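You operate a simulated robot arm through the tools that you are given. There is no shell and no other tool. Be economical: measure what you need, move in short steps, check, and stop when the job is done.

You are at the controls of a simulated robot arm. One attempt, no reset.

JOB
Tap the blue sprung former flat and prove it by the gauge.
Fine: slide the purple step gauge under it before and after; the gauge reads 5 mm at the end; grey rubber mallet and gauge go back. Set down upright: purple step gauge, grey rubber mallet.

It is judged by the outcome, as a careful person would: the job done as asked, and still so three seconds after it is handed in. It fails if anything else is knocked over, pushed out of place, dropped, spilled or broken.

ROBOT AND FRAMES
A 7-joint arm with a two-finger parallel gripper, fixed in place. Base frame: the origin is at the foot of the arm, x ahead of it, y to its left, z up; the work surface is at about z = 0.95. Units: m, rad, N and s.
With the tool pointing down near the work surface it reaches from about 0.2 to 0.72 m from the base axis. Its first joint turns from -2.897 to 2.897 rad. Payload 1.57 kg.
The tool frame sits at the grasp point between the pads (the TCP): z along the fingers, y along the line on which they close. The tips reach 0.03 m beyond it. Largest opening 0.11 m; finger width 0.024, thickness 0.012; the body of the gripper, 0.048 by 0.112 m, starts 0.078 m behind the TCP.
Orientation is that of the tool frame in the base frame, as a unit quaternion [x, y, z, w]. With the fingers straight down and closing along the base's y, the tool's x points along the base's -x, its y along +y and its z along -z.

CONTROLS
- The arm moves only by the tool drive_tool. Its argument "increments" is a list of rows, each a list of 3 entries, a list of its own where there are three numbers: the closure, from 0 (fully open) to 1 (shut), then the shift along the tool's x, y, z in units of 300 mm (1.0 is 300 mm), then the turn, a rotation vector about the tool's x, y, z in units of 180 degrees (1.0 is 180 degrees). In form: [[grip, [tx, ty, tz], [wx, wy, wz]], ...]. A call has 1 to 8 rows; each row is the pose to reach, as a shift and turn from the pose commanded when the call began, along the tool's axes at that moment. A call with a number of a shift or a turn outside -1 to 1 is refused whole. Each row takes 0.2 s and may step no farther than 0.05 m and 0.15 rad from the row before; otherwise, or with a gripper value out of range, the whole call is refused. Where a pose cannot be reached the arm comes as near as it can. A force on the tool above 40 N (or 10 N above the force at the start of the call, whichever is more), or a blocked arm, ends the call early, and 0.2 s more pass. The fingers move at their own pace (about 0.045 m/s each) and stop on an object; they squeeze with about 30 N. The grip force told is the motor's: it shows also when the fingers shut on nothing. Time passes only in rows, and 0.2 s behind the last, so rows that repeat a pose let the fingers close. It gives the time, the measured TCP pose, the force on the tool (base axes), the opening and the grip force at its end, in the units of the frame above (readings bear some noise), with the torque about the TCP (base axes, N m) and any sound that the robot's microphone picked up, and new pictures: "pictures" is both (left out), scene, wrist or none.
- Cameras (640 x 400 px; columns grow to the right, rows downward): "scene" is fixed at [0.3987, 0.6484, 1.6844]; the picture's right is [-0.97, 0.23, 0.00], its down [0.20, 0.86, -0.47] and it looks along [-0.11, -0.46, -0.88] (base axes); focal length 332 px, centre (320, 200). "wrist" rides on the gripper at [0.07, 0.016, -0.141] in the tool frame; the picture's right is [-0.23, 0.97, 0.00], its down [-0.86, -0.20, -0.48] and it looks along [-0.47, -0.11, 0.88] (tool axes); focal length 222 px, centre (320, 200). There is no depth. A picture from a camera that has moved, and an enlarged one, comes with that camera's place and axes in the base frame and with its lens.
- slide_trunk(by): slides the trunk up (or, below 0, down) by that many m; the arm rides with it, the base frame stays. It gives what a move gives, with no picture.
- close_up(camera, box): a new picture of the part [left, top, right, bottom] of that camera's present view, enlarged. The clock stands still meanwhile.
- finish_job(): hands the job in; it is judged then, once.

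Go step by step. Nothing tells you positions but the pictures and the camera data: compare them with the known pose of the tool, close in by small moves and look again before you grip or let go. The budget is 120 turns and 200 pictures, counting those below and the enlarged ones. Unless the task says otherwise, let go and move clear before handing in.

The tools are called after "Request:" as a command line: name --argument value ..., lists and objects as JSON in quotes. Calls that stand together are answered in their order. drive_tool: Moves the arm, as the interface text tells. Its arguments: {"type":"object","properties":{"increments":{"type":"array","items":{"type":"array"}},"pictures":{"type":"string","enum":["both","scene","wrist","none"]}},"required":["increments"]} The other tools are called the same way: slide_trunk (by) slides the trunk up or down; close_up (camera, box) takes an enlarged picture of a part of a camera's view; finish_job () hands the job in.

At the start:

```text
t: 0.0
eef_pos: [0.2232, 0.3422, 1.2866]
tool_rot: [0.0, 1.0, 0.0, 0.001]
ft_force: [-0.7, -0.5, -1.2]
torque: [0.03, -0.01, -0.01]
width: 0.1097
gripper_force: 0.1
trunk travel left (down, up): [-0.525, 0.065]
```

scene: 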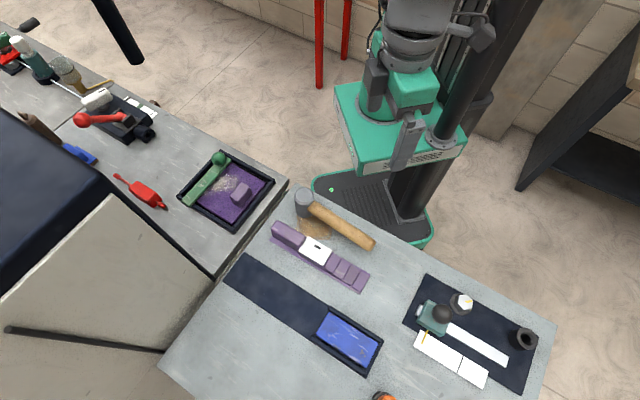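
wrist: 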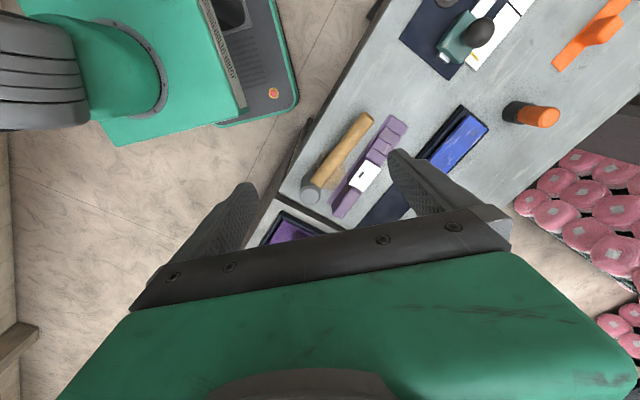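

I see a bench with a grey mallet, a purple step gauge and a blue plate (the former) in a dark tray. I'll enlarge the views before moving.

Request:
close_up --camera "scene" --box '[210, 180, 400, 300]'

Request:
close_up --camera "scene" --box '[210, 240, 400, 390]'

Request:
close_up --camera "wrist" --box '[290, 90, 500, 230]'

```text
3.33 times, centred on (305, 240) of scene
camera zoom: at [0.3987, 0.6484, 1.6844], right [-0.97, 0.23, 0.0], down [0.2, 0.86, -0.47], along [-0.11, -0.46, -0.88], focal length 1107 px, centre (370, 67)
```

zoom: 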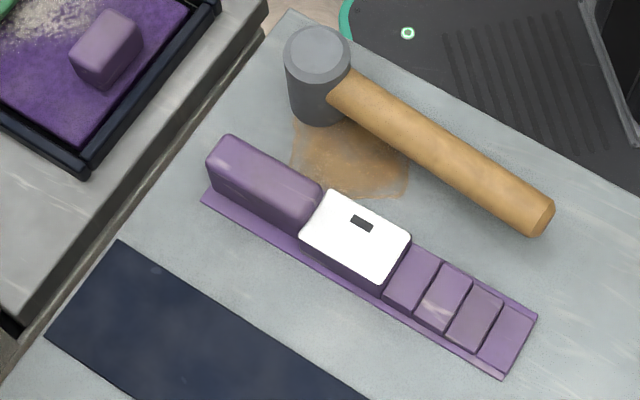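

```text
2.67 times, centred on (305, 315) of scene
camera zoom: at [0.3987, 0.6484, 1.6844], right [-0.97, 0.23, 0.0], down [0.2, 0.86, -0.47], along [-0.11, -0.46, -0.88], focal length 886 px, centre (360, -107)
```

zoom: 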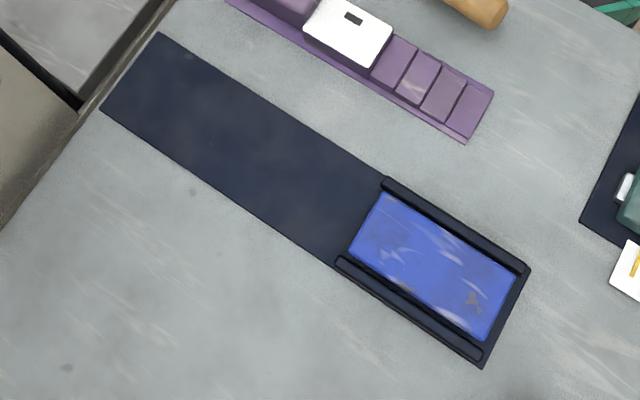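

```text
2.86 times, centred on (395, 160) of wrist
camera zoom: at [0.1538, 0.3568, 1.4272], right [0.23, 0.97, 0.0], down [0.86, -0.2, 0.48], along [0.47, -0.11, -0.88], focal length 635 px, centre (106, 314)
```

zoom: 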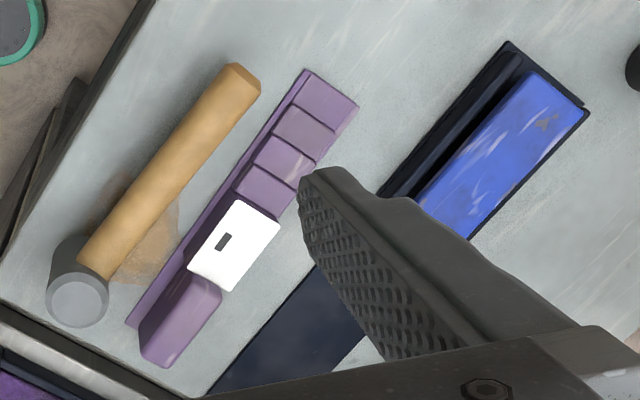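

The gauge, mallet handle and former lane all lie along about 135° in the base frame. I'll move above the gauge's block with the gripper yawed -45° and look again.

Request:
drive_tool --increments '[[0, [-0.075, 0, 0.05], [0, 0, 0.03125]], [0, [-0.15, 0, 0.1], [0, 0, 0.0625]], [0, [-0.225, 0, 0.15], [0, 0, 0.09375]], [0, [-0.3, 0, 0.2], [0, 0, 0.125]], [0, [-0.375, 0, 0.25], [0, 0, 0.15625]], [0, [-0.45, 0, 0.3], [0, 0, 0.1875]], [0, [-0.525, 0, 0.35], [0, 0, 0.21875]], [0, [-0.6, 0, 0.4], [0, 0, 0.25]]]'

```text
t: 1.8
eef_pos: [0.403, 0.343, 1.1655]
tool_rot: [0.384, 0.924, 0.0, 0.0]
ft_force: [0.4, 0.4, -0.2]
torque: [-0.02, -0.01, 0.01]
width: 0.1097
gripper_force: 0.1
trunk travel left (down, up): [-0.525, 0.065]
camera wrist: at [0.3672, 0.4015, 1.3066], right [0.85, 0.53, 0.0], down [0.46, -0.75, 0.48], along [0.25, -0.41, -0.88], focal length 222 px, centre (320, 200)
```

scene: 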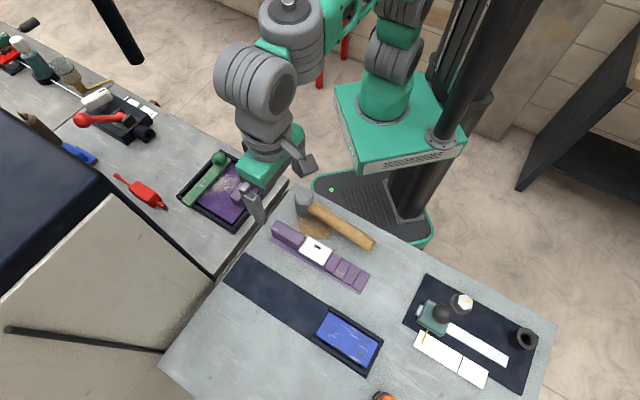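
wrist: 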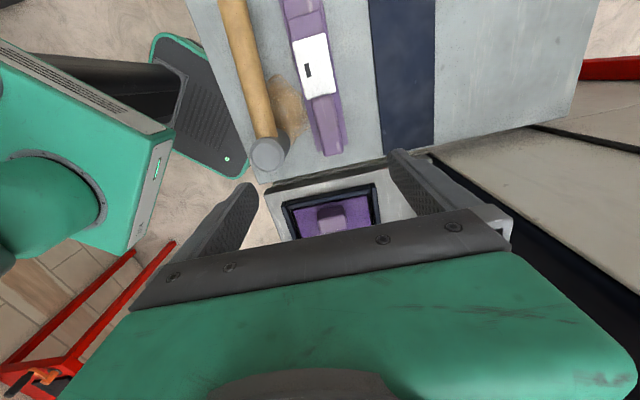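

The gripper now lines up with the gauge. I'll zoom the wrist view to size the block and read the display.

Request:
close_up --camera "wrist" --box '[220, 0, 450, 160]'

Request:
close_up --camera "scene" --box '[265, 210, 335, 270]'

Request:
close_up --camera "scene" --box '[300, 295, 395, 385]'

```text
2.50 times, centred on (335, 80) of wrist
camera zoom: at [0.3672, 0.4015, 1.3066], right [0.85, 0.53, 0.0], down [0.46, -0.75, 0.48], along [0.25, -0.41, -0.88], focal length 555 px, centre (282, 500)
```

zoom: 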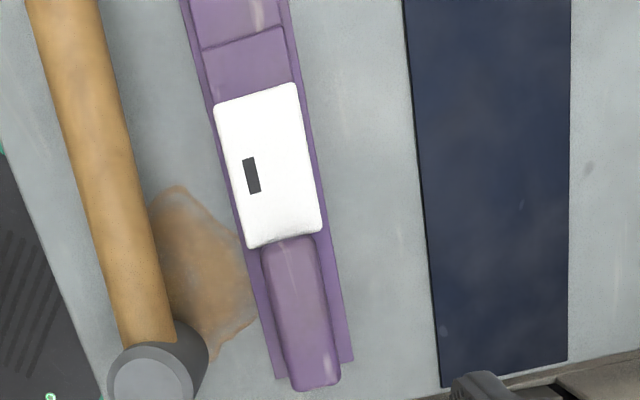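

```text
6.67 times, centred on (300, 240) of scene
camera zoom: at [0.3987, 0.6484, 1.6844], right [-0.97, 0.23, 0.0], down [0.2, 0.86, -0.47], along [-0.11, -0.46, -0.88], focal length 2215 px, centre (453, -67)
```

zoom: 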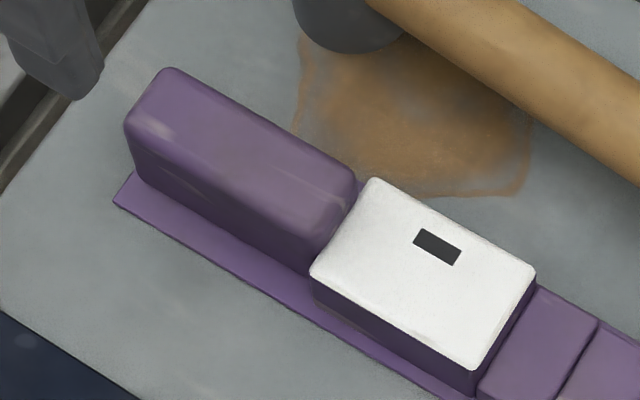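

```text
4.44 times, centred on (348, 340) of scene
camera zoom: at [0.3987, 0.6484, 1.6844], right [-0.97, 0.23, 0.0], down [0.2, 0.86, -0.47], along [-0.11, -0.46, -0.88], focal length 1476 px, centre (198, -422)
```

zoom: 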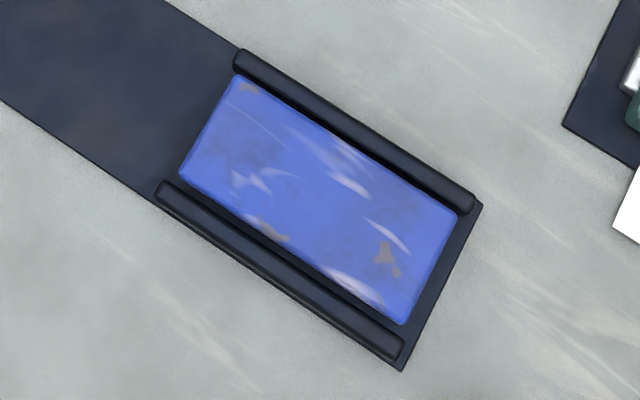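

The mallet handle is close to the block, so I'll partly close the fingers and go down to just above it.

Request:
drive_tool --increments '[[0.45, [0.03, 0.02, 0.1], [0, 0, 0]], [0.45, [0.03, 0.02, 0.2], [0, 0, 0]], [0.45, [0.03, 0.02, 0.3], [0, 0, 0]], [0.45, [0.03, 0.02, 0.4], [0, 0, 0]], [0.45, [0.03, 0.02, 0.44], [0, 0, 0]], [0.45, [0.03, 0.02, 0.44], [0, 0, 0]]]'

```text
t: 3.2
eef_pos: [0.4021, 0.3521, 1.0345]
tool_rot: [0.383, 0.924, 0.0, 0.0]
ft_force: [0.8, -0.2, -0.8]
torque: [0.02, 0.01, 0.01]
width: 0.0606
gripper_force: 0.1
trunk travel left (down, up): [-0.525, 0.065]
camera wrist: at [0.3651, 0.4118, 1.1755], right [0.85, 0.53, 0.0], down [0.46, -0.75, 0.48], along [0.25, -0.41, -0.88], focal length 222 px, centre (320, 200)
```

scene: 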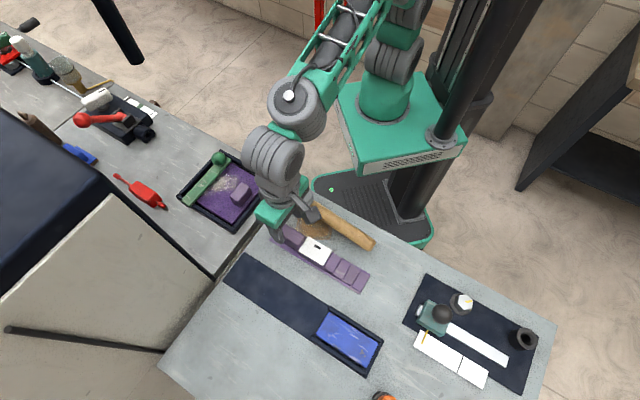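
wrist: 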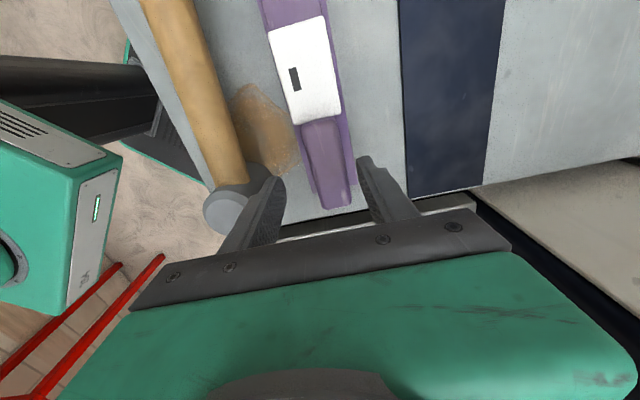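

The block sits between the fingers. I'll nudge about 4 mm, descend and grip it.

Request:
drive_tool --increments '[[0.45, [0.017, 0.013, 0.08], [0, 0, 0]], [0.45, [0.017, 0.013, 0.153], [0, 0, 0]], [0.45, [0.017, 0.013, 0.153], [0, 0, 0]]]'

Request:
close_up --camera "wrist" --box '[200, 60, 460, 240]'

Request:
close_up --camera "scene" --box '[250, 180, 345, 270]'

```text
t: 4.0
eef_pos: [0.3992, 0.3592, 0.987]
tool_rot: [0.383, 0.924, 0.0, 0.0]
ft_force: [-0.2, -0.9, -0.5]
torque: [0.0, -0.02, 0.01]
width: 0.0606
gripper_force: 0.0
trunk travel left (down, up): [-0.525, 0.065]
camera wrist: at [0.3634, 0.4183, 1.1292], right [0.85, 0.53, 0.0], down [0.46, -0.75, 0.48], along [0.25, -0.41, -0.88], focal length 222 px, centre (320, 200)
```

scene: 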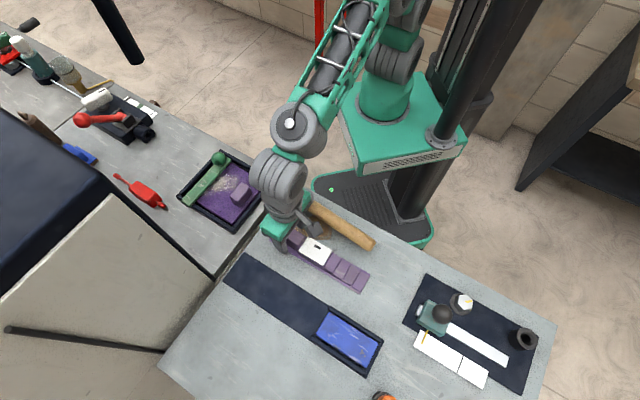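
wrist: 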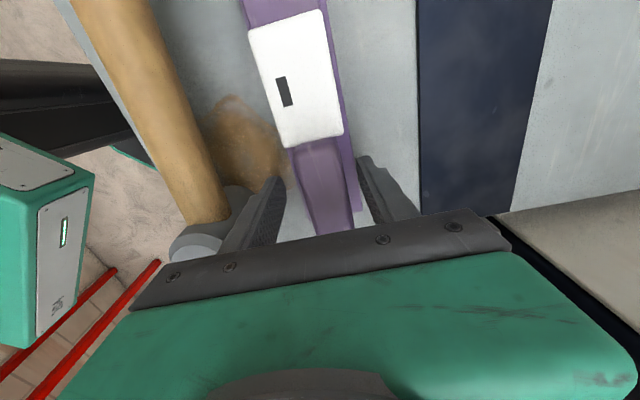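

```text
2.22 times, centred on (330, 150) of wrist
camera zoom: at [0.3634, 0.4183, 1.1292], right [0.85, 0.53, 0.0], down [0.46, -0.75, 0.48], along [0.25, -0.41, -0.88], focal length 494 px, centre (298, 311)
```

zoom: 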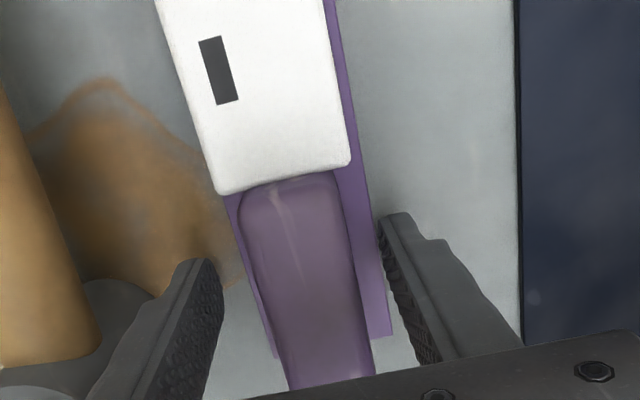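

```text
4.44 times, centred on (298, 225) of scene
camera zoom: at [0.3987, 0.6484, 1.6844], right [-0.97, 0.23, 0.0], down [0.2, 0.86, -0.47], along [-0.11, -0.46, -0.88], focal length 1476 px, centre (420, 89)
```

zoom: 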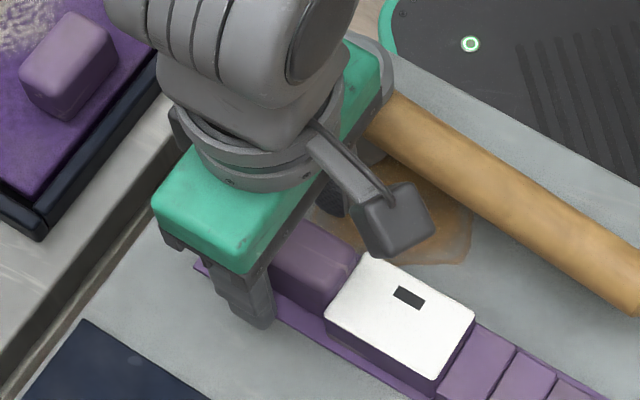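

The fingers straddle the block with no contact. Closing now, then a small lift.

Request:
drive_tool --increments '[[0.6, [0, 0, 0], [0, 0, 0]], [0.75, [0, 0, 0], [0, 0, 0]], [1, [0, 0, 0], [0, 0, 0]], [1, [0, 0, 0], [0, 0, 0]], [1, [0, 0, 0], [0, 0, 0]]]' --pictures "none"

Request:
drive_tool --increments '[[1, [0, 0, -0.05], [0, 0, 0]], [1, [0, 0, -0.1], [0, 0, 0]], [1, [0, 0, -0.1], [0, 0, 0]]]'

```text
t: 5.2
eef_pos: [0.4002, 0.3588, 0.9875]
tool_rot: [0.382, 0.924, -0.001, 0.0]
ft_force: [-0.1, 0.3, 0.4]
torque: [-0.04, 0.01, 0.04]
width: 0.0294
gripper_force: 29.5
trunk travel left (down, up): [-0.525, 0.065]
```

```text
t: 6.0
eef_pos: [0.4001, 0.3594, 1.0186]
tool_rot: [0.383, 0.924, 0.0, 0.0]
ft_force: [-0.2, 0.3, -0.3]
torque: [-0.04, -0.06, -0.03]
width: 0.0292
gripper_force: 29.0
trunk travel left (down, up): [-0.525, 0.065]
camera wrist: at [0.3633, 0.4188, 1.1605], right [0.85, 0.53, 0.0], down [0.46, -0.75, 0.48], along [0.25, -0.41, -0.88], focal length 222 px, centre (320, 200)
```

scene: 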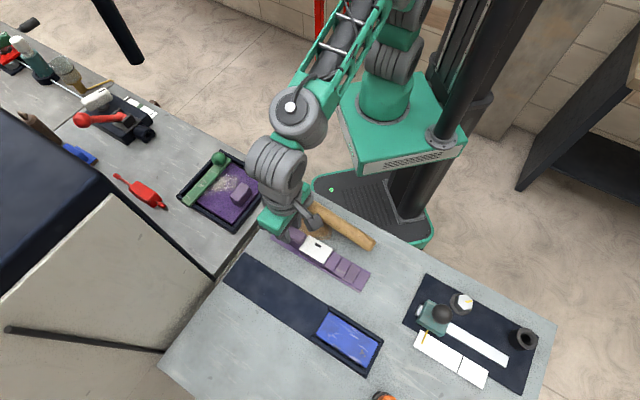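
wrist: 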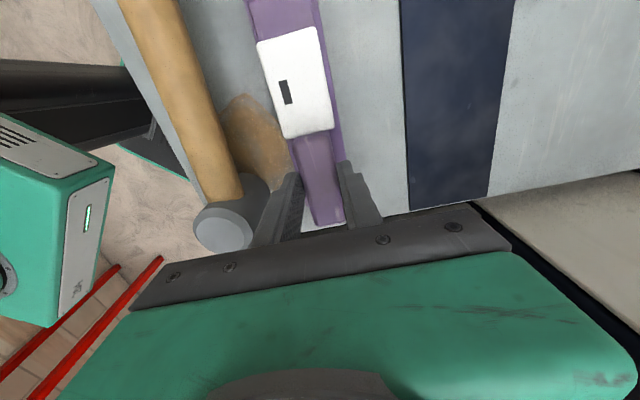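

I'm not sure the gauge rose with the gripper; I'll zoom in to check.

Request:
close_up --camera "scene" --box '[250, 190, 380, 300]'

Request:
close_up --camera "wrist" --box '[200, 80, 440, 250]'

```text
3.64 times, centred on (315, 245) of scene
camera zoom: at [0.3987, 0.6484, 1.6844], right [-0.97, 0.23, 0.0], down [0.2, 0.86, -0.47], along [-0.11, -0.46, -0.88], focal length 1208 px, centre (338, 36)
```

zoom: 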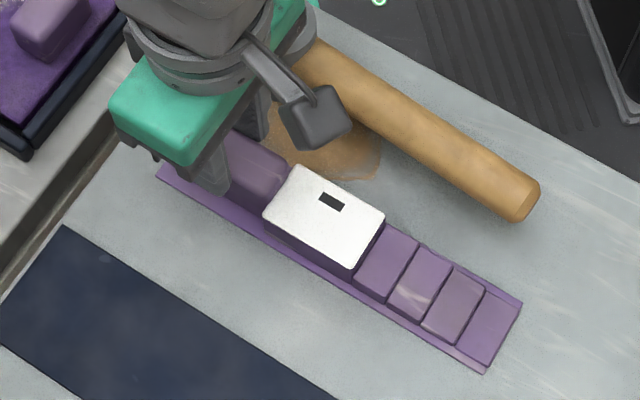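

```text
2.35 times, centred on (320, 165) of wrist
camera zoom: at [0.3633, 0.4188, 1.1605], right [0.85, 0.53, 0.0], down [0.46, -0.75, 0.48], along [0.25, -0.41, -0.88], focal length 523 px, centre (320, 282)
```

zoom: 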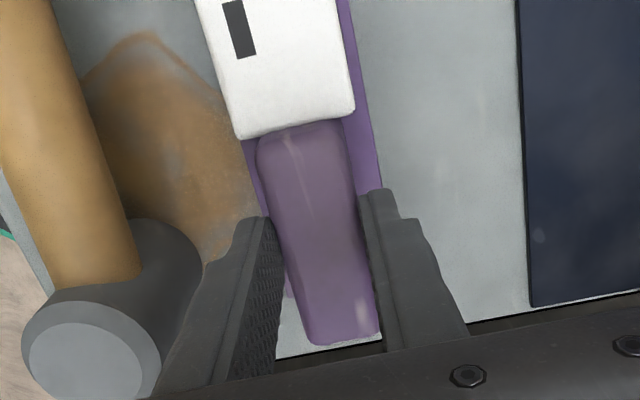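

The gauge hardly rose, so the pads seem to have slipped up the block. I'll go back down, open slightly and feel for a deeper grip.

Request:
drive_tool --increments '[[1, [0, 0, 0.05], [0, 0, 0]], [1, [0, 0, 0.1], [0, 0, 0]], [0.6, [0, 0, 0.1], [0, 0, 0]], [0.6, [0, 0, 0.1], [0, 0, 0]]]' --pictures "none"

Request:
drive_tool --increments '[[0.65, [0, 0, 0.005], [0, 0, 0]], [0.65, [0, 0, 0.01], [0, 0, 0]], [0.65, [0, 0, 0.015], [0, 0, 0]], [0.65, [0, 0, 0.02], [0, 0, 0]]]' --pictures "wrist"

```text
t: 7.0
eef_pos: [0.3992, 0.3574, 0.9888]
tool_rot: [0.383, 0.924, 0.0, 0.0]
ft_force: [-0.7, -0.2, -0.4]
torque: [-0.02, 0.03, 0.0]
width: 0.0439
gripper_force: 0.1
trunk travel left (down, up): [-0.525, 0.065]
```

```text
t: 8.0
eef_pos: [0.3998, 0.3578, 0.982]
tool_rot: [0.383, 0.924, 0.0, 0.0]
ft_force: [0.3, 0.3, -0.1]
torque: [0.02, 0.0, 0.01]
width: 0.0384
gripper_force: 0.0
trunk travel left (down, up): [-0.525, 0.065]
camera wrist: at [0.363, 0.4183, 1.1233], right [0.85, 0.53, 0.0], down [0.46, -0.75, 0.48], along [0.25, -0.41, -0.88], focal length 222 px, centre (320, 200)
```

wrist: 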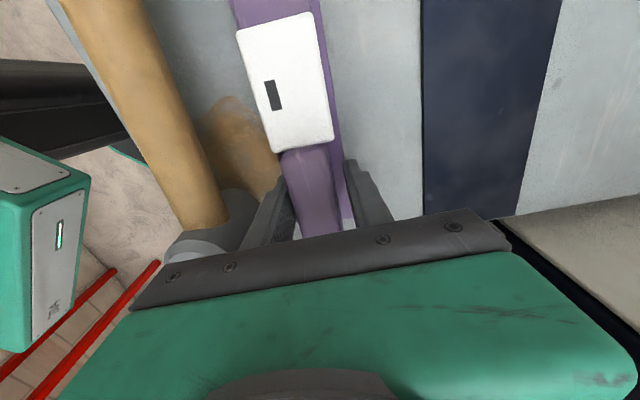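

No contact yet at z 0.982. I'll ease down a few more millimetres.

Request:
drive_tool --increments '[[0.65, [0, 0, 0.005], [0, 0, 0]], [0.65, [0, 0, 0.01], [0, 0, 0]], [0.65, [0, 0, 0.013], [0, 0, 0]]]' --pictures "none"

```text
t: 8.8
eef_pos: [0.3995, 0.3587, 0.9796]
tool_rot: [0.382, 0.924, 0.001, 0.001]
ft_force: [0.4, -0.6, 9.5]
torque: [-0.19, 0.18, 0.06]
width: 0.0386
gripper_force: 0.1
trunk travel left (down, up): [-0.525, 0.065]
```

Tips touched at about z 0.980. I'll back off a little, grip and lift while watching the gauge.

Request:
drive_tool --increments '[[0.65, [0, 0, -0.011], [0, 0, 0]], [0.8, [0, 0, -0.011], [0, 0, 0]], [1, [0, 0, -0.011], [0, 0, 0]], [1, [0, 0, -0.011], [0, 0, 0]], [1, [0, 0, -0.011], [0, 0, 0]]]' --pictures "none"

Request:
drive_tool --increments '[[1, [0, 0, -0.02], [0, 0, 0]], [1, [0, 0, -0.04], [0, 0, 0]], [1, [0, 0, -0.05], [0, 0, 0]], [1, [0, 0, -0.05], [0, 0, 0]]]'

Request:
close_up --camera "scene" --box '[250, 190, 380, 300]'

```text
t: 10.0
eef_pos: [0.3998, 0.3591, 0.9814]
tool_rot: [0.383, 0.924, 0.0, 0.0]
ft_force: [-0.5, 0.0, -0.1]
torque: [0.0, -0.04, -0.03]
width: 0.0294
gripper_force: 29.5
trunk travel left (down, up): [-0.525, 0.065]
```

```text
t: 11.0
eef_pos: [0.3983, 0.3583, 0.9955]
tool_rot: [0.383, 0.924, 0.0, 0.001]
ft_force: [0.6, 0.6, -1.7]
torque: [-0.05, -0.07, -0.01]
width: 0.0295
gripper_force: 29.8
trunk travel left (down, up): [-0.525, 0.065]
camera wrist: at [0.3627, 0.4179, 1.1378], right [0.85, 0.53, 0.0], down [0.46, -0.75, 0.48], along [0.25, -0.41, -0.88], focal length 222 px, centre (320, 200)
```

scene: 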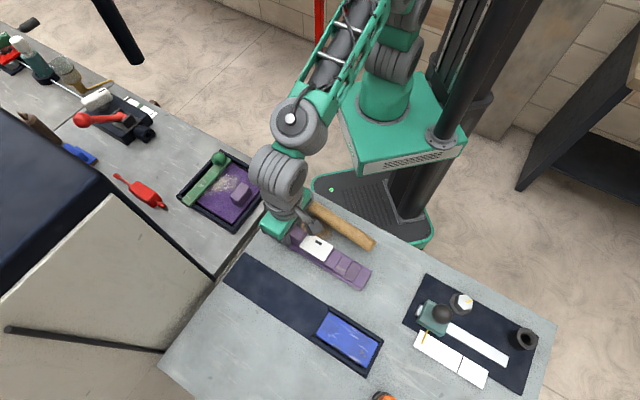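
wrist: 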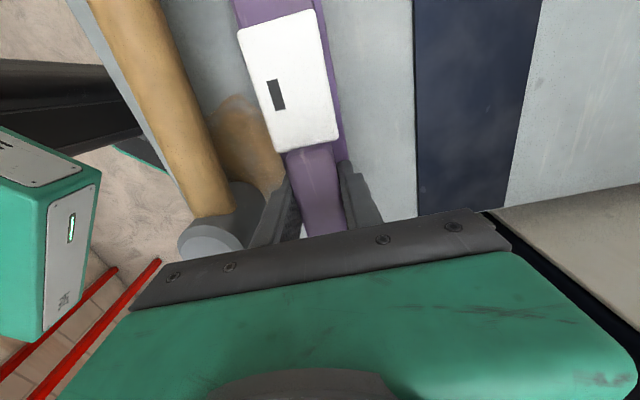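

```text
3.64 times, centred on (315, 245) of scene
camera zoom: at [0.3987, 0.6484, 1.6844], right [-0.97, 0.23, 0.0], down [0.2, 0.86, -0.47], along [-0.11, -0.46, -0.88], focal length 1208 px, centre (338, 36)
```

zoom: 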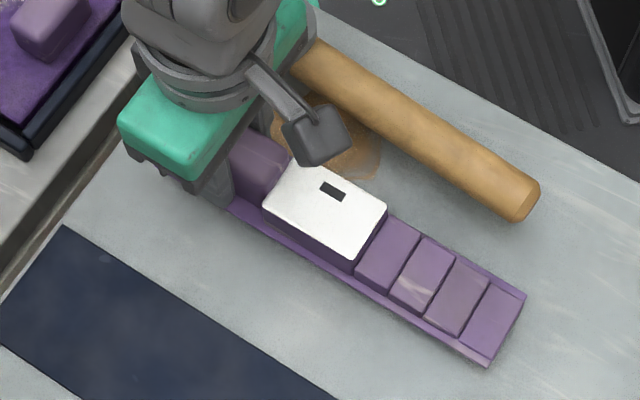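

Now it lifts level with the gripper. I'll carry it over the lane, backed off so its tip sits short of the former's mouth.

Request:
drive_tool --increments '[[1, [0, 0, -0.05], [0, 0, 0]], [1, [-0.04, 0.08, -0.05], [0, 0, 0]], [1, [-0.08, 0.16, -0.05], [0, 0, 0]], [1, [-0.12, 0.24, -0.05], [0, 0, 0]], [1, [-0.17, 0.32, -0.05], [0, 0, 0]], [1, [-0.22, 0.39, -0.05], [0, 0, 0]], [1, [-0.22, 0.39, -0.05], [0, 0, 0]]]'

Request:
close_up --camera "scene" --box '[210, 230, 400, 390]'

```text
t: 12.6
eef_pos: [0.5304, 0.3967, 1.0112]
tool_rot: [0.383, 0.924, 0.0, 0.0]
ft_force: [0.6, 1.1, -0.8]
torque: [-0.03, -0.06, 0.03]
width: 0.0295
gripper_force: 30.0
trunk travel left (down, up): [-0.525, 0.065]
camera wrist: at [0.4932, 0.4554, 1.1524], right [0.85, 0.53, 0.0], down [0.46, -0.75, 0.48], along [0.25, -0.41, -0.88], focal length 222 px, centre (320, 200)
```

scene: 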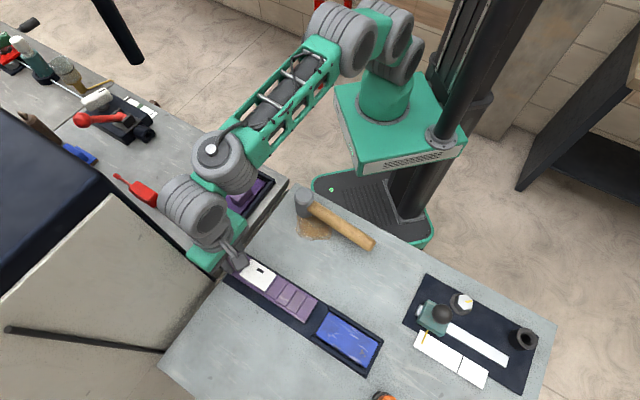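
wrist: 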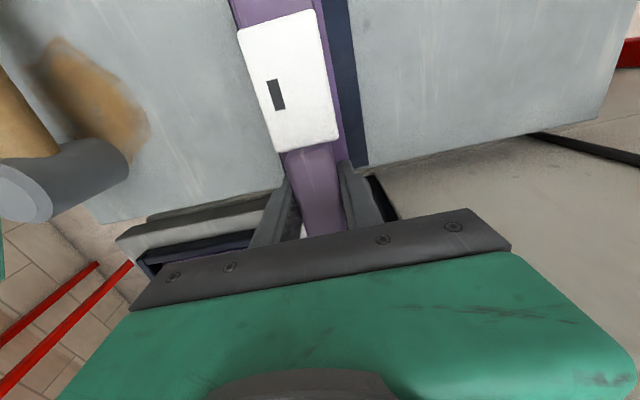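

```text
2.50 times, centred on (305, 310) of scene
camera zoom: at [0.3987, 0.6484, 1.6844], right [-0.97, 0.23, 0.0], down [0.2, 0.86, -0.47], along [-0.11, -0.46, -0.88], focal length 830 px, centre (358, -75)
```

zoom: 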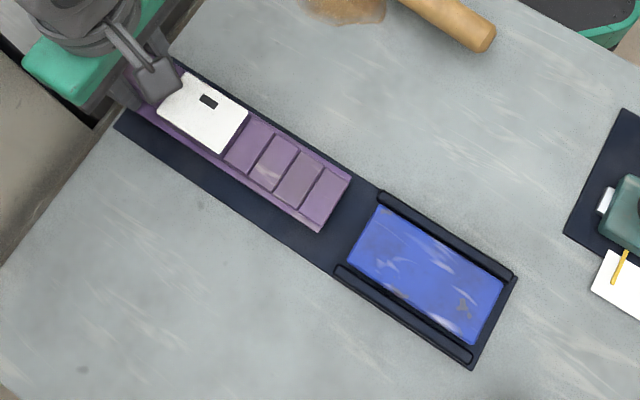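

The gauge looks parallel to the lane but a few millimetres to the near side. I'll check with a wrist close-up.

Request:
close_up --camera "wrist" --box '[190, 0, 410, 180]'

```text
2.22 times, centred on (300, 90) of wrist
camera zoom: at [0.4932, 0.4554, 1.1524], right [0.85, 0.53, 0.0], down [0.46, -0.75, 0.48], along [0.25, -0.41, -0.88], focal length 494 px, centre (364, 444)
```

zoom: 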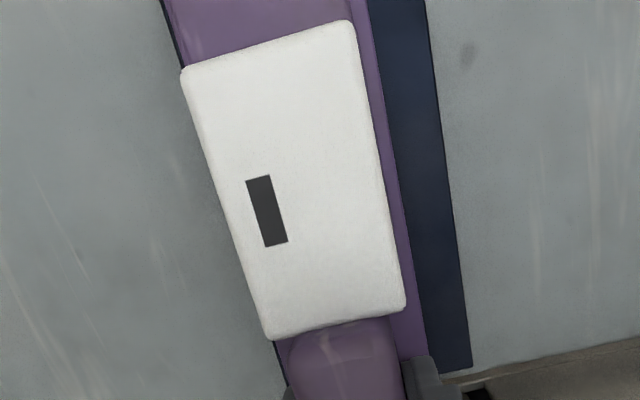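

The lane centre is about 5 mm further along tool +y. I'll shift by that and lower until it touches the mat.

Request:
drive_tool --increments '[[1, [0, 0.017, 0], [0, 0, 0]], [1, [0, 0.017, 0.03], [0, 0, 0]], [1, [0, 0.017, 0.06], [0, 0, 0]], [1, [0, 0.017, 0.08], [0, 0, 0]], [1, [0, 0.017, 0.086], [0, 0, 0]], [1, [0, 0.017, 0.09], [0, 0, 0]]]' --pictures "none"

```text
t: 14.0
eef_pos: [0.5323, 0.3997, 0.9841]
tool_rot: [0.383, 0.924, 0.0, 0.0]
ft_force: [-0.5, -0.4, 0.1]
torque: [0.12, 0.19, 0.03]
width: 0.0297
gripper_force: 30.4
trunk travel left (down, up): [-0.525, 0.065]
```

A small pitch torque suggests the gauge is just touching. I'll lower 1 mm more and then slide in slowly.

Request:
drive_tool --increments '[[1, [0, 0, 0.003], [0, 0, 0]], [1, [0, 0, 0.003], [0, 0, 0]]]' --pictures "none"

Request:
close_up --camera "scene" --box '[210, 230, 400, 390]'

```text
t: 14.6
eef_pos: [0.5326, 0.3991, 0.9835]
tool_rot: [0.383, 0.924, 0.0, 0.001]
ft_force: [-0.2, 0.1, 3.6]
torque: [0.37, 0.54, 0.06]
width: 0.0295
gripper_force: 29.9
trunk travel left (down, up): [-0.525, 0.065]
```

```text
2.50 times, centred on (305, 310) of scene
camera zoom: at [0.3987, 0.6484, 1.6844], right [-0.97, 0.23, 0.0], down [0.2, 0.86, -0.47], along [-0.11, -0.46, -0.88], focal length 830 px, centre (358, -75)
```

zoom: 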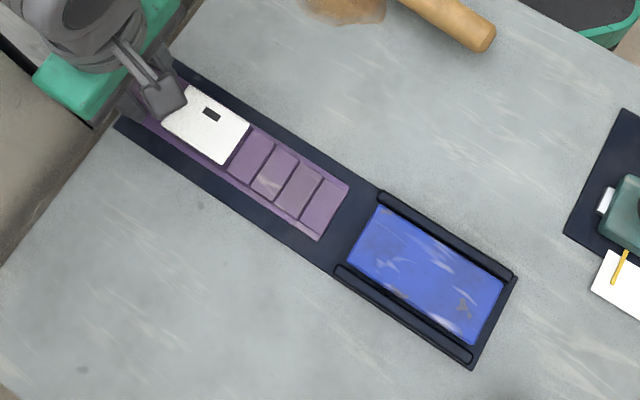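

It lies flat and centred on the mat. I'll slide toward the former gently.

Request:
drive_tool --increments '[[1, [0.017, 0, -0.002], [0, 0, 0]], [1, [0.034, 0, -0.002], [0, 0, 0]], [1, [0.05, 0, -0.002], [0, 0, 0]], [1, [0.067, 0, -0.002], [0, 0, 0]], [1, [0.084, 0, -0.002], [0, 0, 0]], [1, [0.1, 0, -0.002], [0, 0, 0]]]' --pictures "none"

Request:
close_up --camera "scene" --box '[260, 260, 400, 380]'

```text
t: 16.0
eef_pos: [0.5109, 0.4185, 0.9832]
tool_rot: [0.382, 0.924, 0.001, 0.001]
ft_force: [1.7, -1.6, 4.7]
torque: [-0.14, -0.07, 0.04]
width: 0.0295
gripper_force: 30.4
trunk travel left (down, up): [-0.525, 0.065]
```

```text
3.33 times, centred on (330, 320) of scene
camera zoom: at [0.3987, 0.6484, 1.6844], right [-0.97, 0.23, 0.0], down [0.2, 0.86, -0.47], along [-0.11, -0.46, -0.88], focal length 1107 px, centre (287, -200)
```

zoom: 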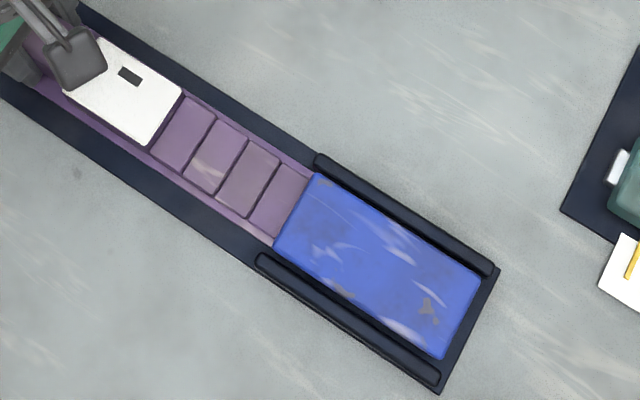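

The tip is just reaching the former's edge. I'll keep sliding.

Request:
drive_tool --increments '[[1, [0.017, 0, -0.001], [0, 0, 0]], [1, [0.034, 0, -0.001], [0, 0, 0]], [1, [0.05, 0, -0.001], [0, 0, 0]], [1, [0.067, 0, -0.001], [0, 0, 0]]]' --pictures "none"

Request:
close_up --camera "scene" --box '[260, 260, 400, 380]'

```text
t: 17.0
eef_pos: [0.4978, 0.4332, 0.984]
tool_rot: [0.383, 0.924, 0.0, 0.0]
ft_force: [0.9, 0.4, -0.3]
torque: [-0.01, -0.05, 0.0]
width: 0.0296
gripper_force: 29.9
trunk travel left (down, up): [-0.525, 0.065]
```

```text
3.33 times, centred on (330, 320) of scene
camera zoom: at [0.3987, 0.6484, 1.6844], right [-0.97, 0.23, 0.0], down [0.2, 0.86, -0.47], along [-0.11, -0.46, -0.88], focal length 1107 px, centre (287, -200)
```

zoom: 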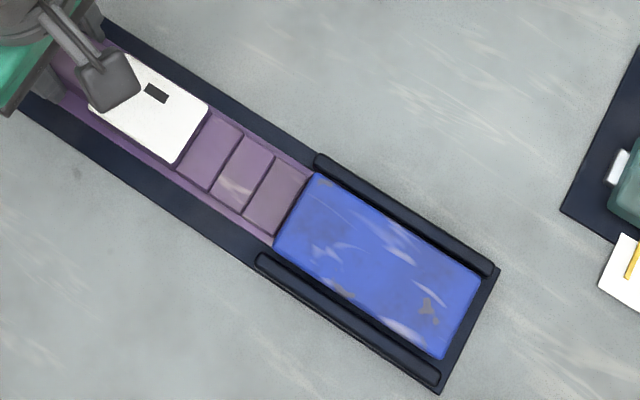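

The lowest step has gone under freely. I'll continue until it stops.

Request:
drive_tool --increments '[[1, [0.017, 0, 0], [0, 0, 0]], [1, [0.034, 0, 0], [0, 0, 0]], [1, [0.05, 0, 0], [0, 0, 0]], [1, [0.067, 0, 0], [0, 0, 0]]]' --pictures "none"

Request:
close_up --camera "scene" --box '[260, 260, 400, 380]'

```text
t: 18.0
eef_pos: [0.4828, 0.4475, 0.9842]
tool_rot: [0.383, 0.924, 0.001, 0.0]
ft_force: [-0.4, 0.4, -0.9]
torque: [-0.06, -0.03, 0.05]
width: 0.0297
gripper_force: 29.8
trunk travel left (down, up): [-0.525, 0.065]
```

```text
3.33 times, centred on (330, 320) of scene
camera zoom: at [0.3987, 0.6484, 1.6844], right [-0.97, 0.23, 0.0], down [0.2, 0.86, -0.47], along [-0.11, -0.46, -0.88], focal length 1107 px, centre (287, -200)
```

zoom: 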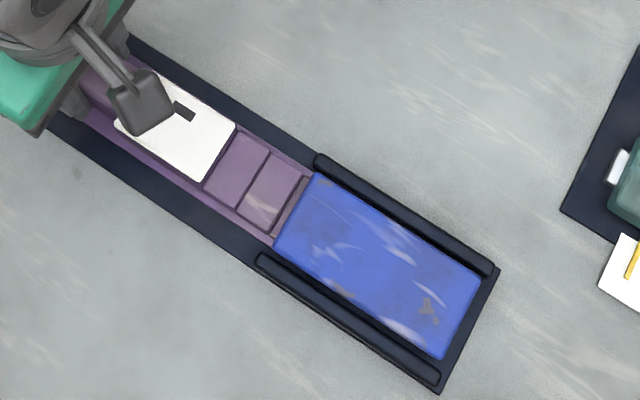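

Still free, with the second step going under. I'll keep going.

Request:
drive_tool --increments '[[1, [0.01, 0, 0], [0, 0, 0]], [1, [0.02, 0, 0], [0, 0, 0]], [1, [0.03, 0, 0], [0, 0, 0]], [1, [0.04, 0, 0], [0, 0, 0]], [1, [0.05, 0, 0], [0, 0, 0]]]' --pictures "wrist"

Request:
close_up --camera "scene" --box '[260, 260, 400, 380]'

```text
t: 19.2
eef_pos: [0.4722, 0.4597, 0.9851]
tool_rot: [0.383, 0.924, 0.0, -0.001]
ft_force: [0.2, -0.1, -0.7]
torque: [-0.02, -0.04, 0.0]
width: 0.0296
gripper_force: 29.5
trunk travel left (down, up): [-0.525, 0.065]
camera wrist: at [0.4358, 0.5184, 1.126], right [0.85, 0.53, 0.0], down [0.46, -0.75, 0.48], along [0.25, -0.41, -0.88], focal length 222 px, centre (320, 200)
```

wrist: 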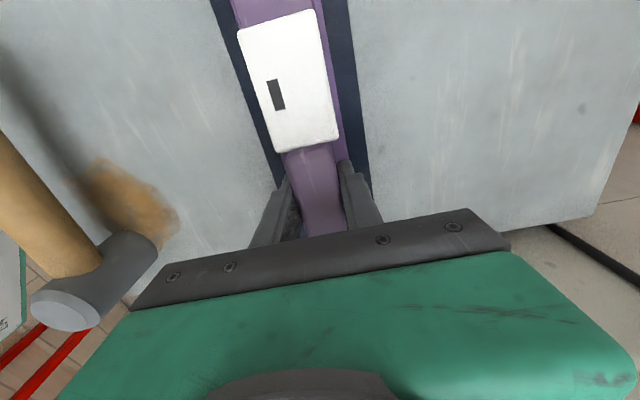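

```text
3.33 times, centred on (330, 320) of scene
camera zoom: at [0.3987, 0.6484, 1.6844], right [-0.97, 0.23, 0.0], down [0.2, 0.86, -0.47], along [-0.11, -0.46, -0.88], focal length 1107 px, centre (287, -200)
```

zoom: 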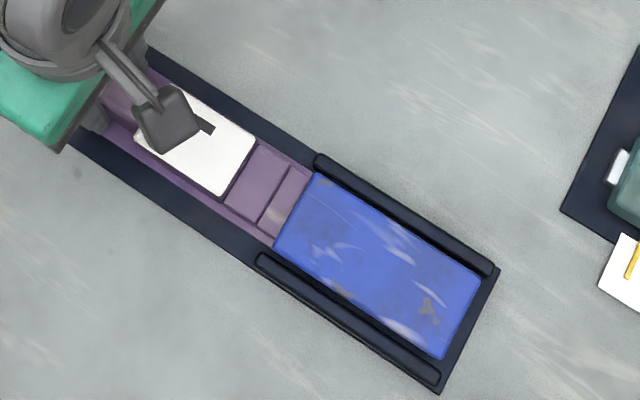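

The third step is now going under. I'll continue in 3 mm steps and watch for contact.

Request:
drive_tool --increments '[[1, [0.01, 0, 0.001], [0, 0, 0]], [1, [0.02, 0, 0.001], [0, 0, 0]], [1, [0.03, 0, 0.001], [0, 0, 0]], [1, [0.04, 0, 0.001], [0, 0, 0]]]' --pictures "wrist"

Request:
close_up --camera "scene" --box '[260, 260, 400, 380]'

```text
t: 20.2
eef_pos: [0.4621, 0.4662, 0.9849]
tool_rot: [0.382, 0.924, 0.0, -0.001]
ft_force: [0.3, 0.2, -2.1]
torque: [-0.04, -0.03, -0.04]
width: 0.0296
gripper_force: 29.9
trunk travel left (down, up): [-0.525, 0.065]
camera wrist: at [0.4266, 0.5261, 1.1259], right [0.85, 0.53, 0.0], down [0.46, -0.75, 0.48], along [0.25, -0.41, -0.88], focal length 222 px, centre (320, 200)
```

wrist: 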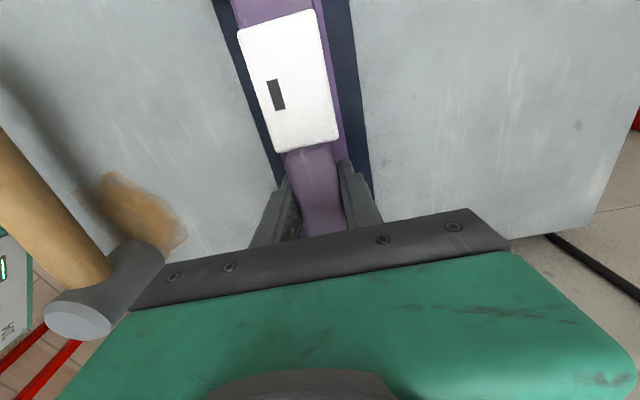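

```text
3.33 times, centred on (330, 320) of scene
camera zoom: at [0.3987, 0.6484, 1.6844], right [-0.97, 0.23, 0.0], down [0.2, 0.86, -0.47], along [-0.11, -0.46, -0.88], focal length 1107 px, centre (287, -200)
```

zoom: 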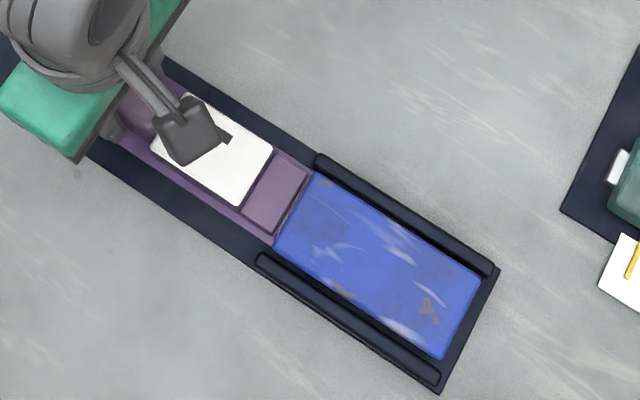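

Only the tallest step and the readout remain outside. I'll go on in 2 mm steps.

Request:
drive_tool --increments '[[1, [0.007, 0, 0.002], [0, 0, 0]], [1, [0.014, 0, 0.002], [0, 0, 0]], [1, [0.02, 0, 0.002], [0, 0, 0]], [1, [0.027, 0, 0.002], [0, 0, 0]]]' --pictures "wrist"

Request:
close_up --camera "scene" --box '[260, 260, 400, 380]'

```text
t: 21.2
eef_pos: [0.4607, 0.4694, 0.985]
tool_rot: [0.386, 0.923, 0.0, 0.0]
ft_force: [18.4, -19.3, 4.6]
torque: [-0.31, -0.22, 0.24]
width: 0.0299
gripper_force: 30.3
trunk travel left (down, up): [-0.525, 0.065]
camera wrist: at [0.4247, 0.5286, 1.1255], right [0.85, 0.52, 0.0], down [0.46, -0.75, 0.48], along [0.25, -0.41, -0.88], focal length 222 px, centre (320, 200)
```

wrist: 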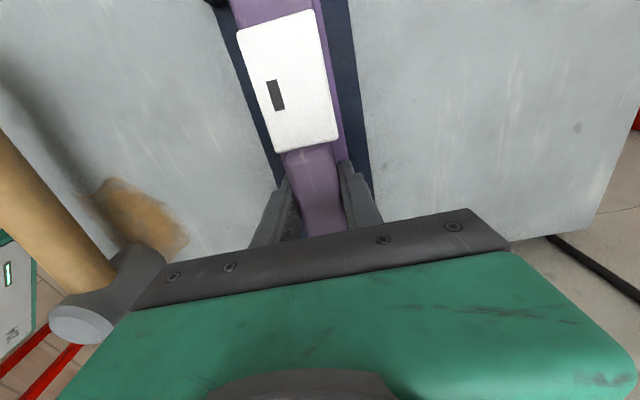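

```text
3.33 times, centred on (330, 320) of scene
camera zoom: at [0.3987, 0.6484, 1.6844], right [-0.97, 0.23, 0.0], down [0.2, 0.86, -0.47], along [-0.11, -0.46, -0.88], focal length 1107 px, centre (287, -200)
```

zoom: 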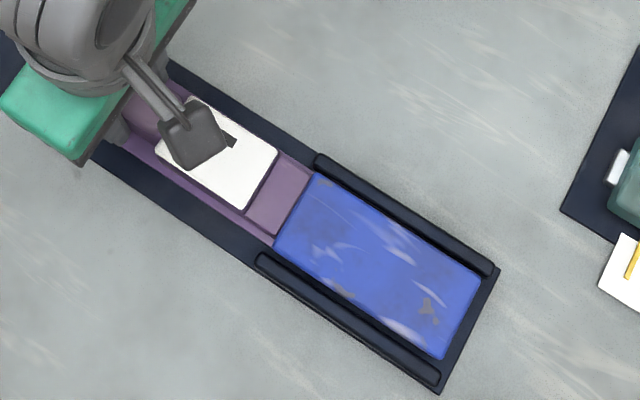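

The gauge has stopped at its tallest step. I'll ease off the push and look at the readout.

Request:
drive_tool --increments '[[1, [-0.012, 0, 0], [0, 0, 0]], [1, [-0.012, 0, 0], [0, 0, 0]]]' --pictures "none"

Request:
close_up --camera "wrist" --box '[220, 0, 360, 160]'

```text
t: 21.8
eef_pos: [0.4608, 0.4693, 0.9845]
tool_rot: [0.383, 0.924, 0.001, -0.001]
ft_force: [12.3, -10.5, 4.5]
torque: [-0.06, 0.16, -0.21]
width: 0.0294
gripper_force: 29.9
trunk travel left (down, up): [-0.525, 0.065]
```

```text
2.50 times, centred on (290, 80) of wrist
camera zoom: at [0.4242, 0.5283, 1.1255], right [0.85, 0.53, 0.0], down [0.46, -0.75, 0.48], along [0.25, -0.4, -0.88], focal length 555 px, centre (395, 500)
```

zoom: 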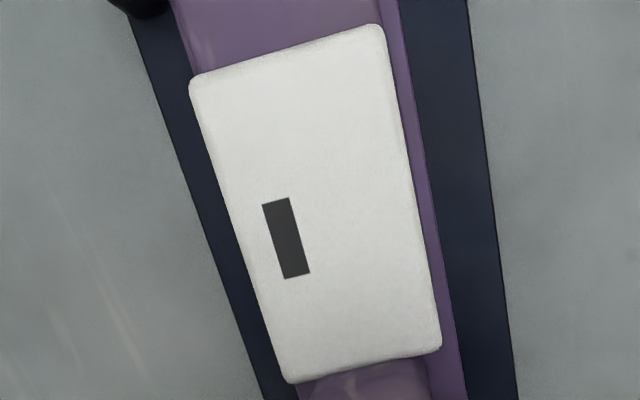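

The display still shows a dash. I'll hold still with light contact for a second to see whether it needs time to settle.

Request:
drive_tool --increments '[[1, [-0.004, 0, 0], [0, 0, 0]], [1, [-0.004, 0, 0], [0, 0, 0]], [1, [-0.004, 0, 0], [0, 0, 0]], [1, [-0.004, 0, 0], [0, 0, 0]], [1, [-0.004, 0, 0], [0, 0, 0]], [1, [-0.004, 0, 0], [0, 0, 0]]]' --pictures "none"

Request:
close_up --camera "wrist" --box '[220, 0, 360, 160]'

Request:
close_up --camera "scene" --box '[280, 260, 390, 370]'

```text
t: 23.2
eef_pos: [0.4623, 0.469, 0.9843]
tool_rot: [0.382, 0.924, 0.0, 0.001]
ft_force: [-1.6, 2.2, 9.1]
torque: [0.31, 0.52, 0.09]
width: 0.0297
gripper_force: 30.3
trunk travel left (down, up): [-0.525, 0.065]
```

```text
2.50 times, centred on (290, 80) of wrist
camera zoom: at [0.4241, 0.5285, 1.1254], right [0.85, 0.53, 0.0], down [0.46, -0.75, 0.48], along [0.25, -0.41, -0.88], focal length 555 px, centre (395, 500)
```

zoom: 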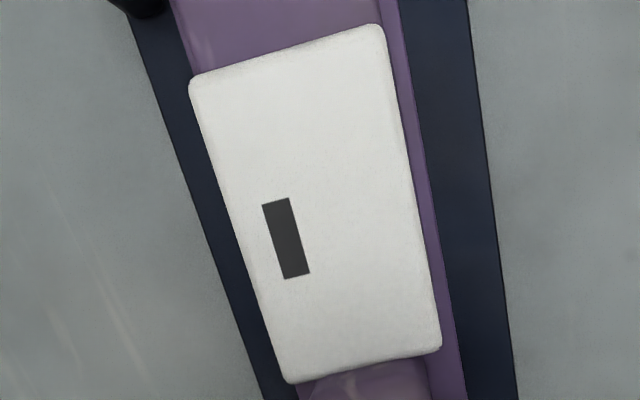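

```text
3.64 times, centred on (335, 315) of scene
camera zoom: at [0.3987, 0.6484, 1.6844], right [-0.97, 0.23, 0.0], down [0.2, 0.86, -0.47], along [-0.11, -0.46, -0.88], focal length 1208 px, centre (266, -218)
```

zoom: 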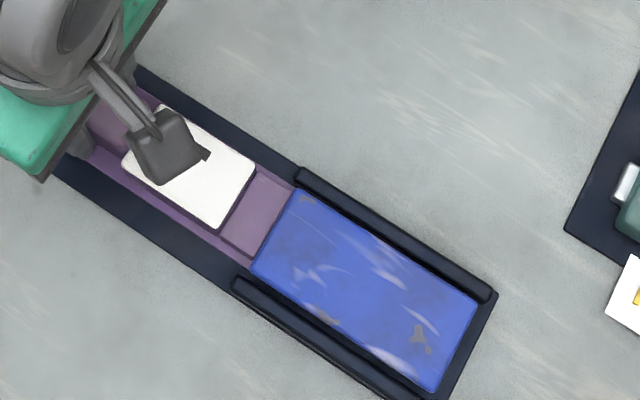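

Still a dash, and I'm pressing a bit down. I'll let go so the gauge rests freely, wait, and check the readout.

Request:
drive_tool --increments '[[1, [-0.002, 0, -0.004], [0, 0, 0]], [0.65, [-0.002, 0, -0.004], [0, 0, 0]], [0.65, [-0.002, 0, -0.004], [0, 0, 0]], [0.65, [-0.002, 0, -0.004], [0, 0, 0]], [0.65, [-0.002, 0, -0.004], [0, 0, 0]], [0.65, [-0.002, 0, -0.004], [0, 0, 0]]]' --pictures "none"

Request:
close_up --camera "wrist" --box '[220, 0, 360, 160]'

```text
t: 24.6
eef_pos: [0.4618, 0.4682, 0.984]
tool_rot: [0.382, 0.924, 0.0, 0.0]
ft_force: [0.5, -0.6, -0.5]
torque: [0.01, 0.02, 0.02]
width: 0.0382
gripper_force: 0.1
trunk travel left (down, up): [-0.525, 0.065]
```

```text
2.50 times, centred on (290, 80) of wrist
camera zoom: at [0.4254, 0.528, 1.1258], right [0.85, 0.53, 0.0], down [0.46, -0.75, 0.48], along [0.25, -0.41, -0.88], focal length 555 px, centre (395, 500)
```

zoom: 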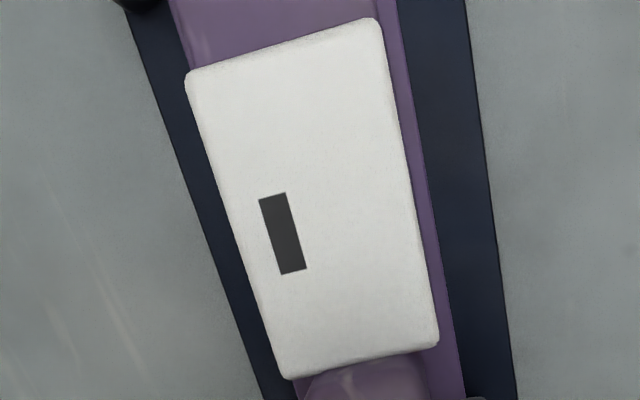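

Still a blank bar. I'll zoom right into the display window for detail.

Request:
close_up --camera "wrist" --box '[260, 65, 308, 115]'

Request:
close_up --camera "scene" --box '[290, 270, 350, 320]'

```text
8.00 times, centred on (284, 90) of wrist
camera zoom: at [0.4254, 0.528, 1.1258], right [0.85, 0.53, 0.0], down [0.46, -0.75, 0.48], along [0.25, -0.41, -0.88], focal length 1777 px, centre (608, 1080)
```

zoom: 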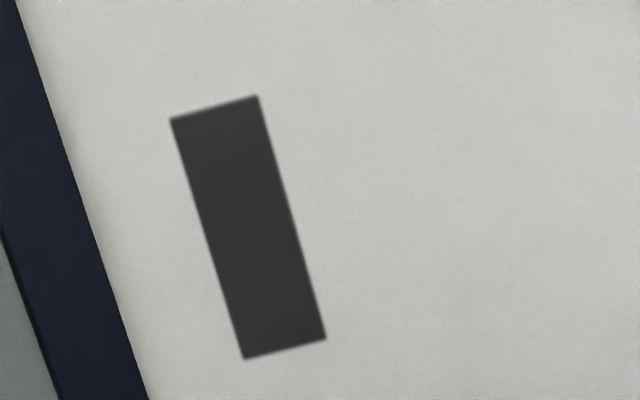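

```text
8.00 times, centred on (320, 295) of scene
camera zoom: at [0.3987, 0.6484, 1.6844], right [-0.97, 0.23, 0.0], down [0.2, 0.86, -0.47], along [-0.11, -0.46, -0.88], focal length 2658 px, centre (320, -560)
```

zoom: 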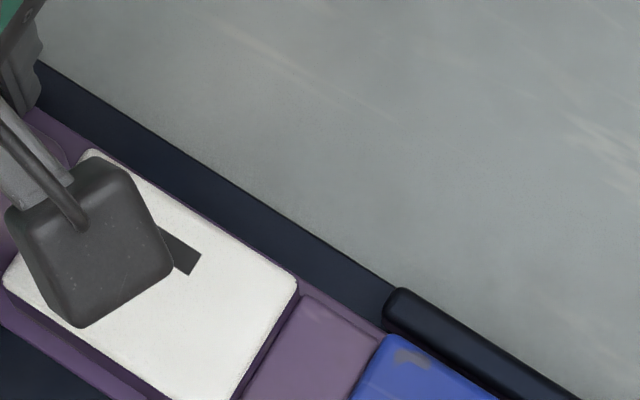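

The gauge is about 1 mm back from the stop. I'll re-grip, push lightly against the stop, hold and look.

Request:
drive_tool --increments '[[1, [0, 0, 0], [0, 0, 0]], [1, [0, 0, 0], [0, 0, 0]], [1, [0.003, 0, 0], [0, 0, 0]], [1, [0.006, 0, 0], [0, 0, 0]], [1, [0.009, 0, 0], [0, 0, 0]], [1, [0.009, 0, 0], [0, 0, 0]], [1, [0.009, 0, 0], [0, 0, 0]], [1, [0.009, 0, 0], [0, 0, 0]]]' --pictures "none"

Request:
close_up --camera "wrist" --box '[220, 0, 360, 160]'

```text
t: 26.4
eef_pos: [0.4612, 0.4681, 0.9838]
tool_rot: [0.384, 0.923, 0.0, -0.001]
ft_force: [17.2, -20.1, 0.5]
torque: [-0.18, -0.15, 0.16]
width: 0.0298
gripper_force: 30.3
trunk travel left (down, up): [-0.525, 0.065]
```

```text
2.50 times, centred on (290, 80) of wrist
camera zoom: at [0.4255, 0.5282, 1.1261], right [0.85, 0.53, 0.0], down [0.46, -0.75, 0.48], along [0.25, -0.41, -0.88], focal length 555 px, centre (395, 500)
```

zoom: 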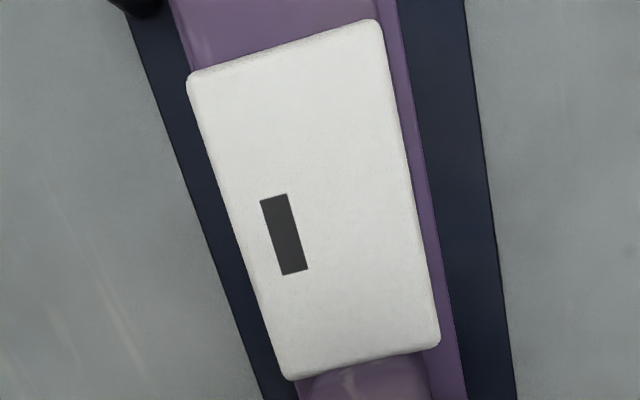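

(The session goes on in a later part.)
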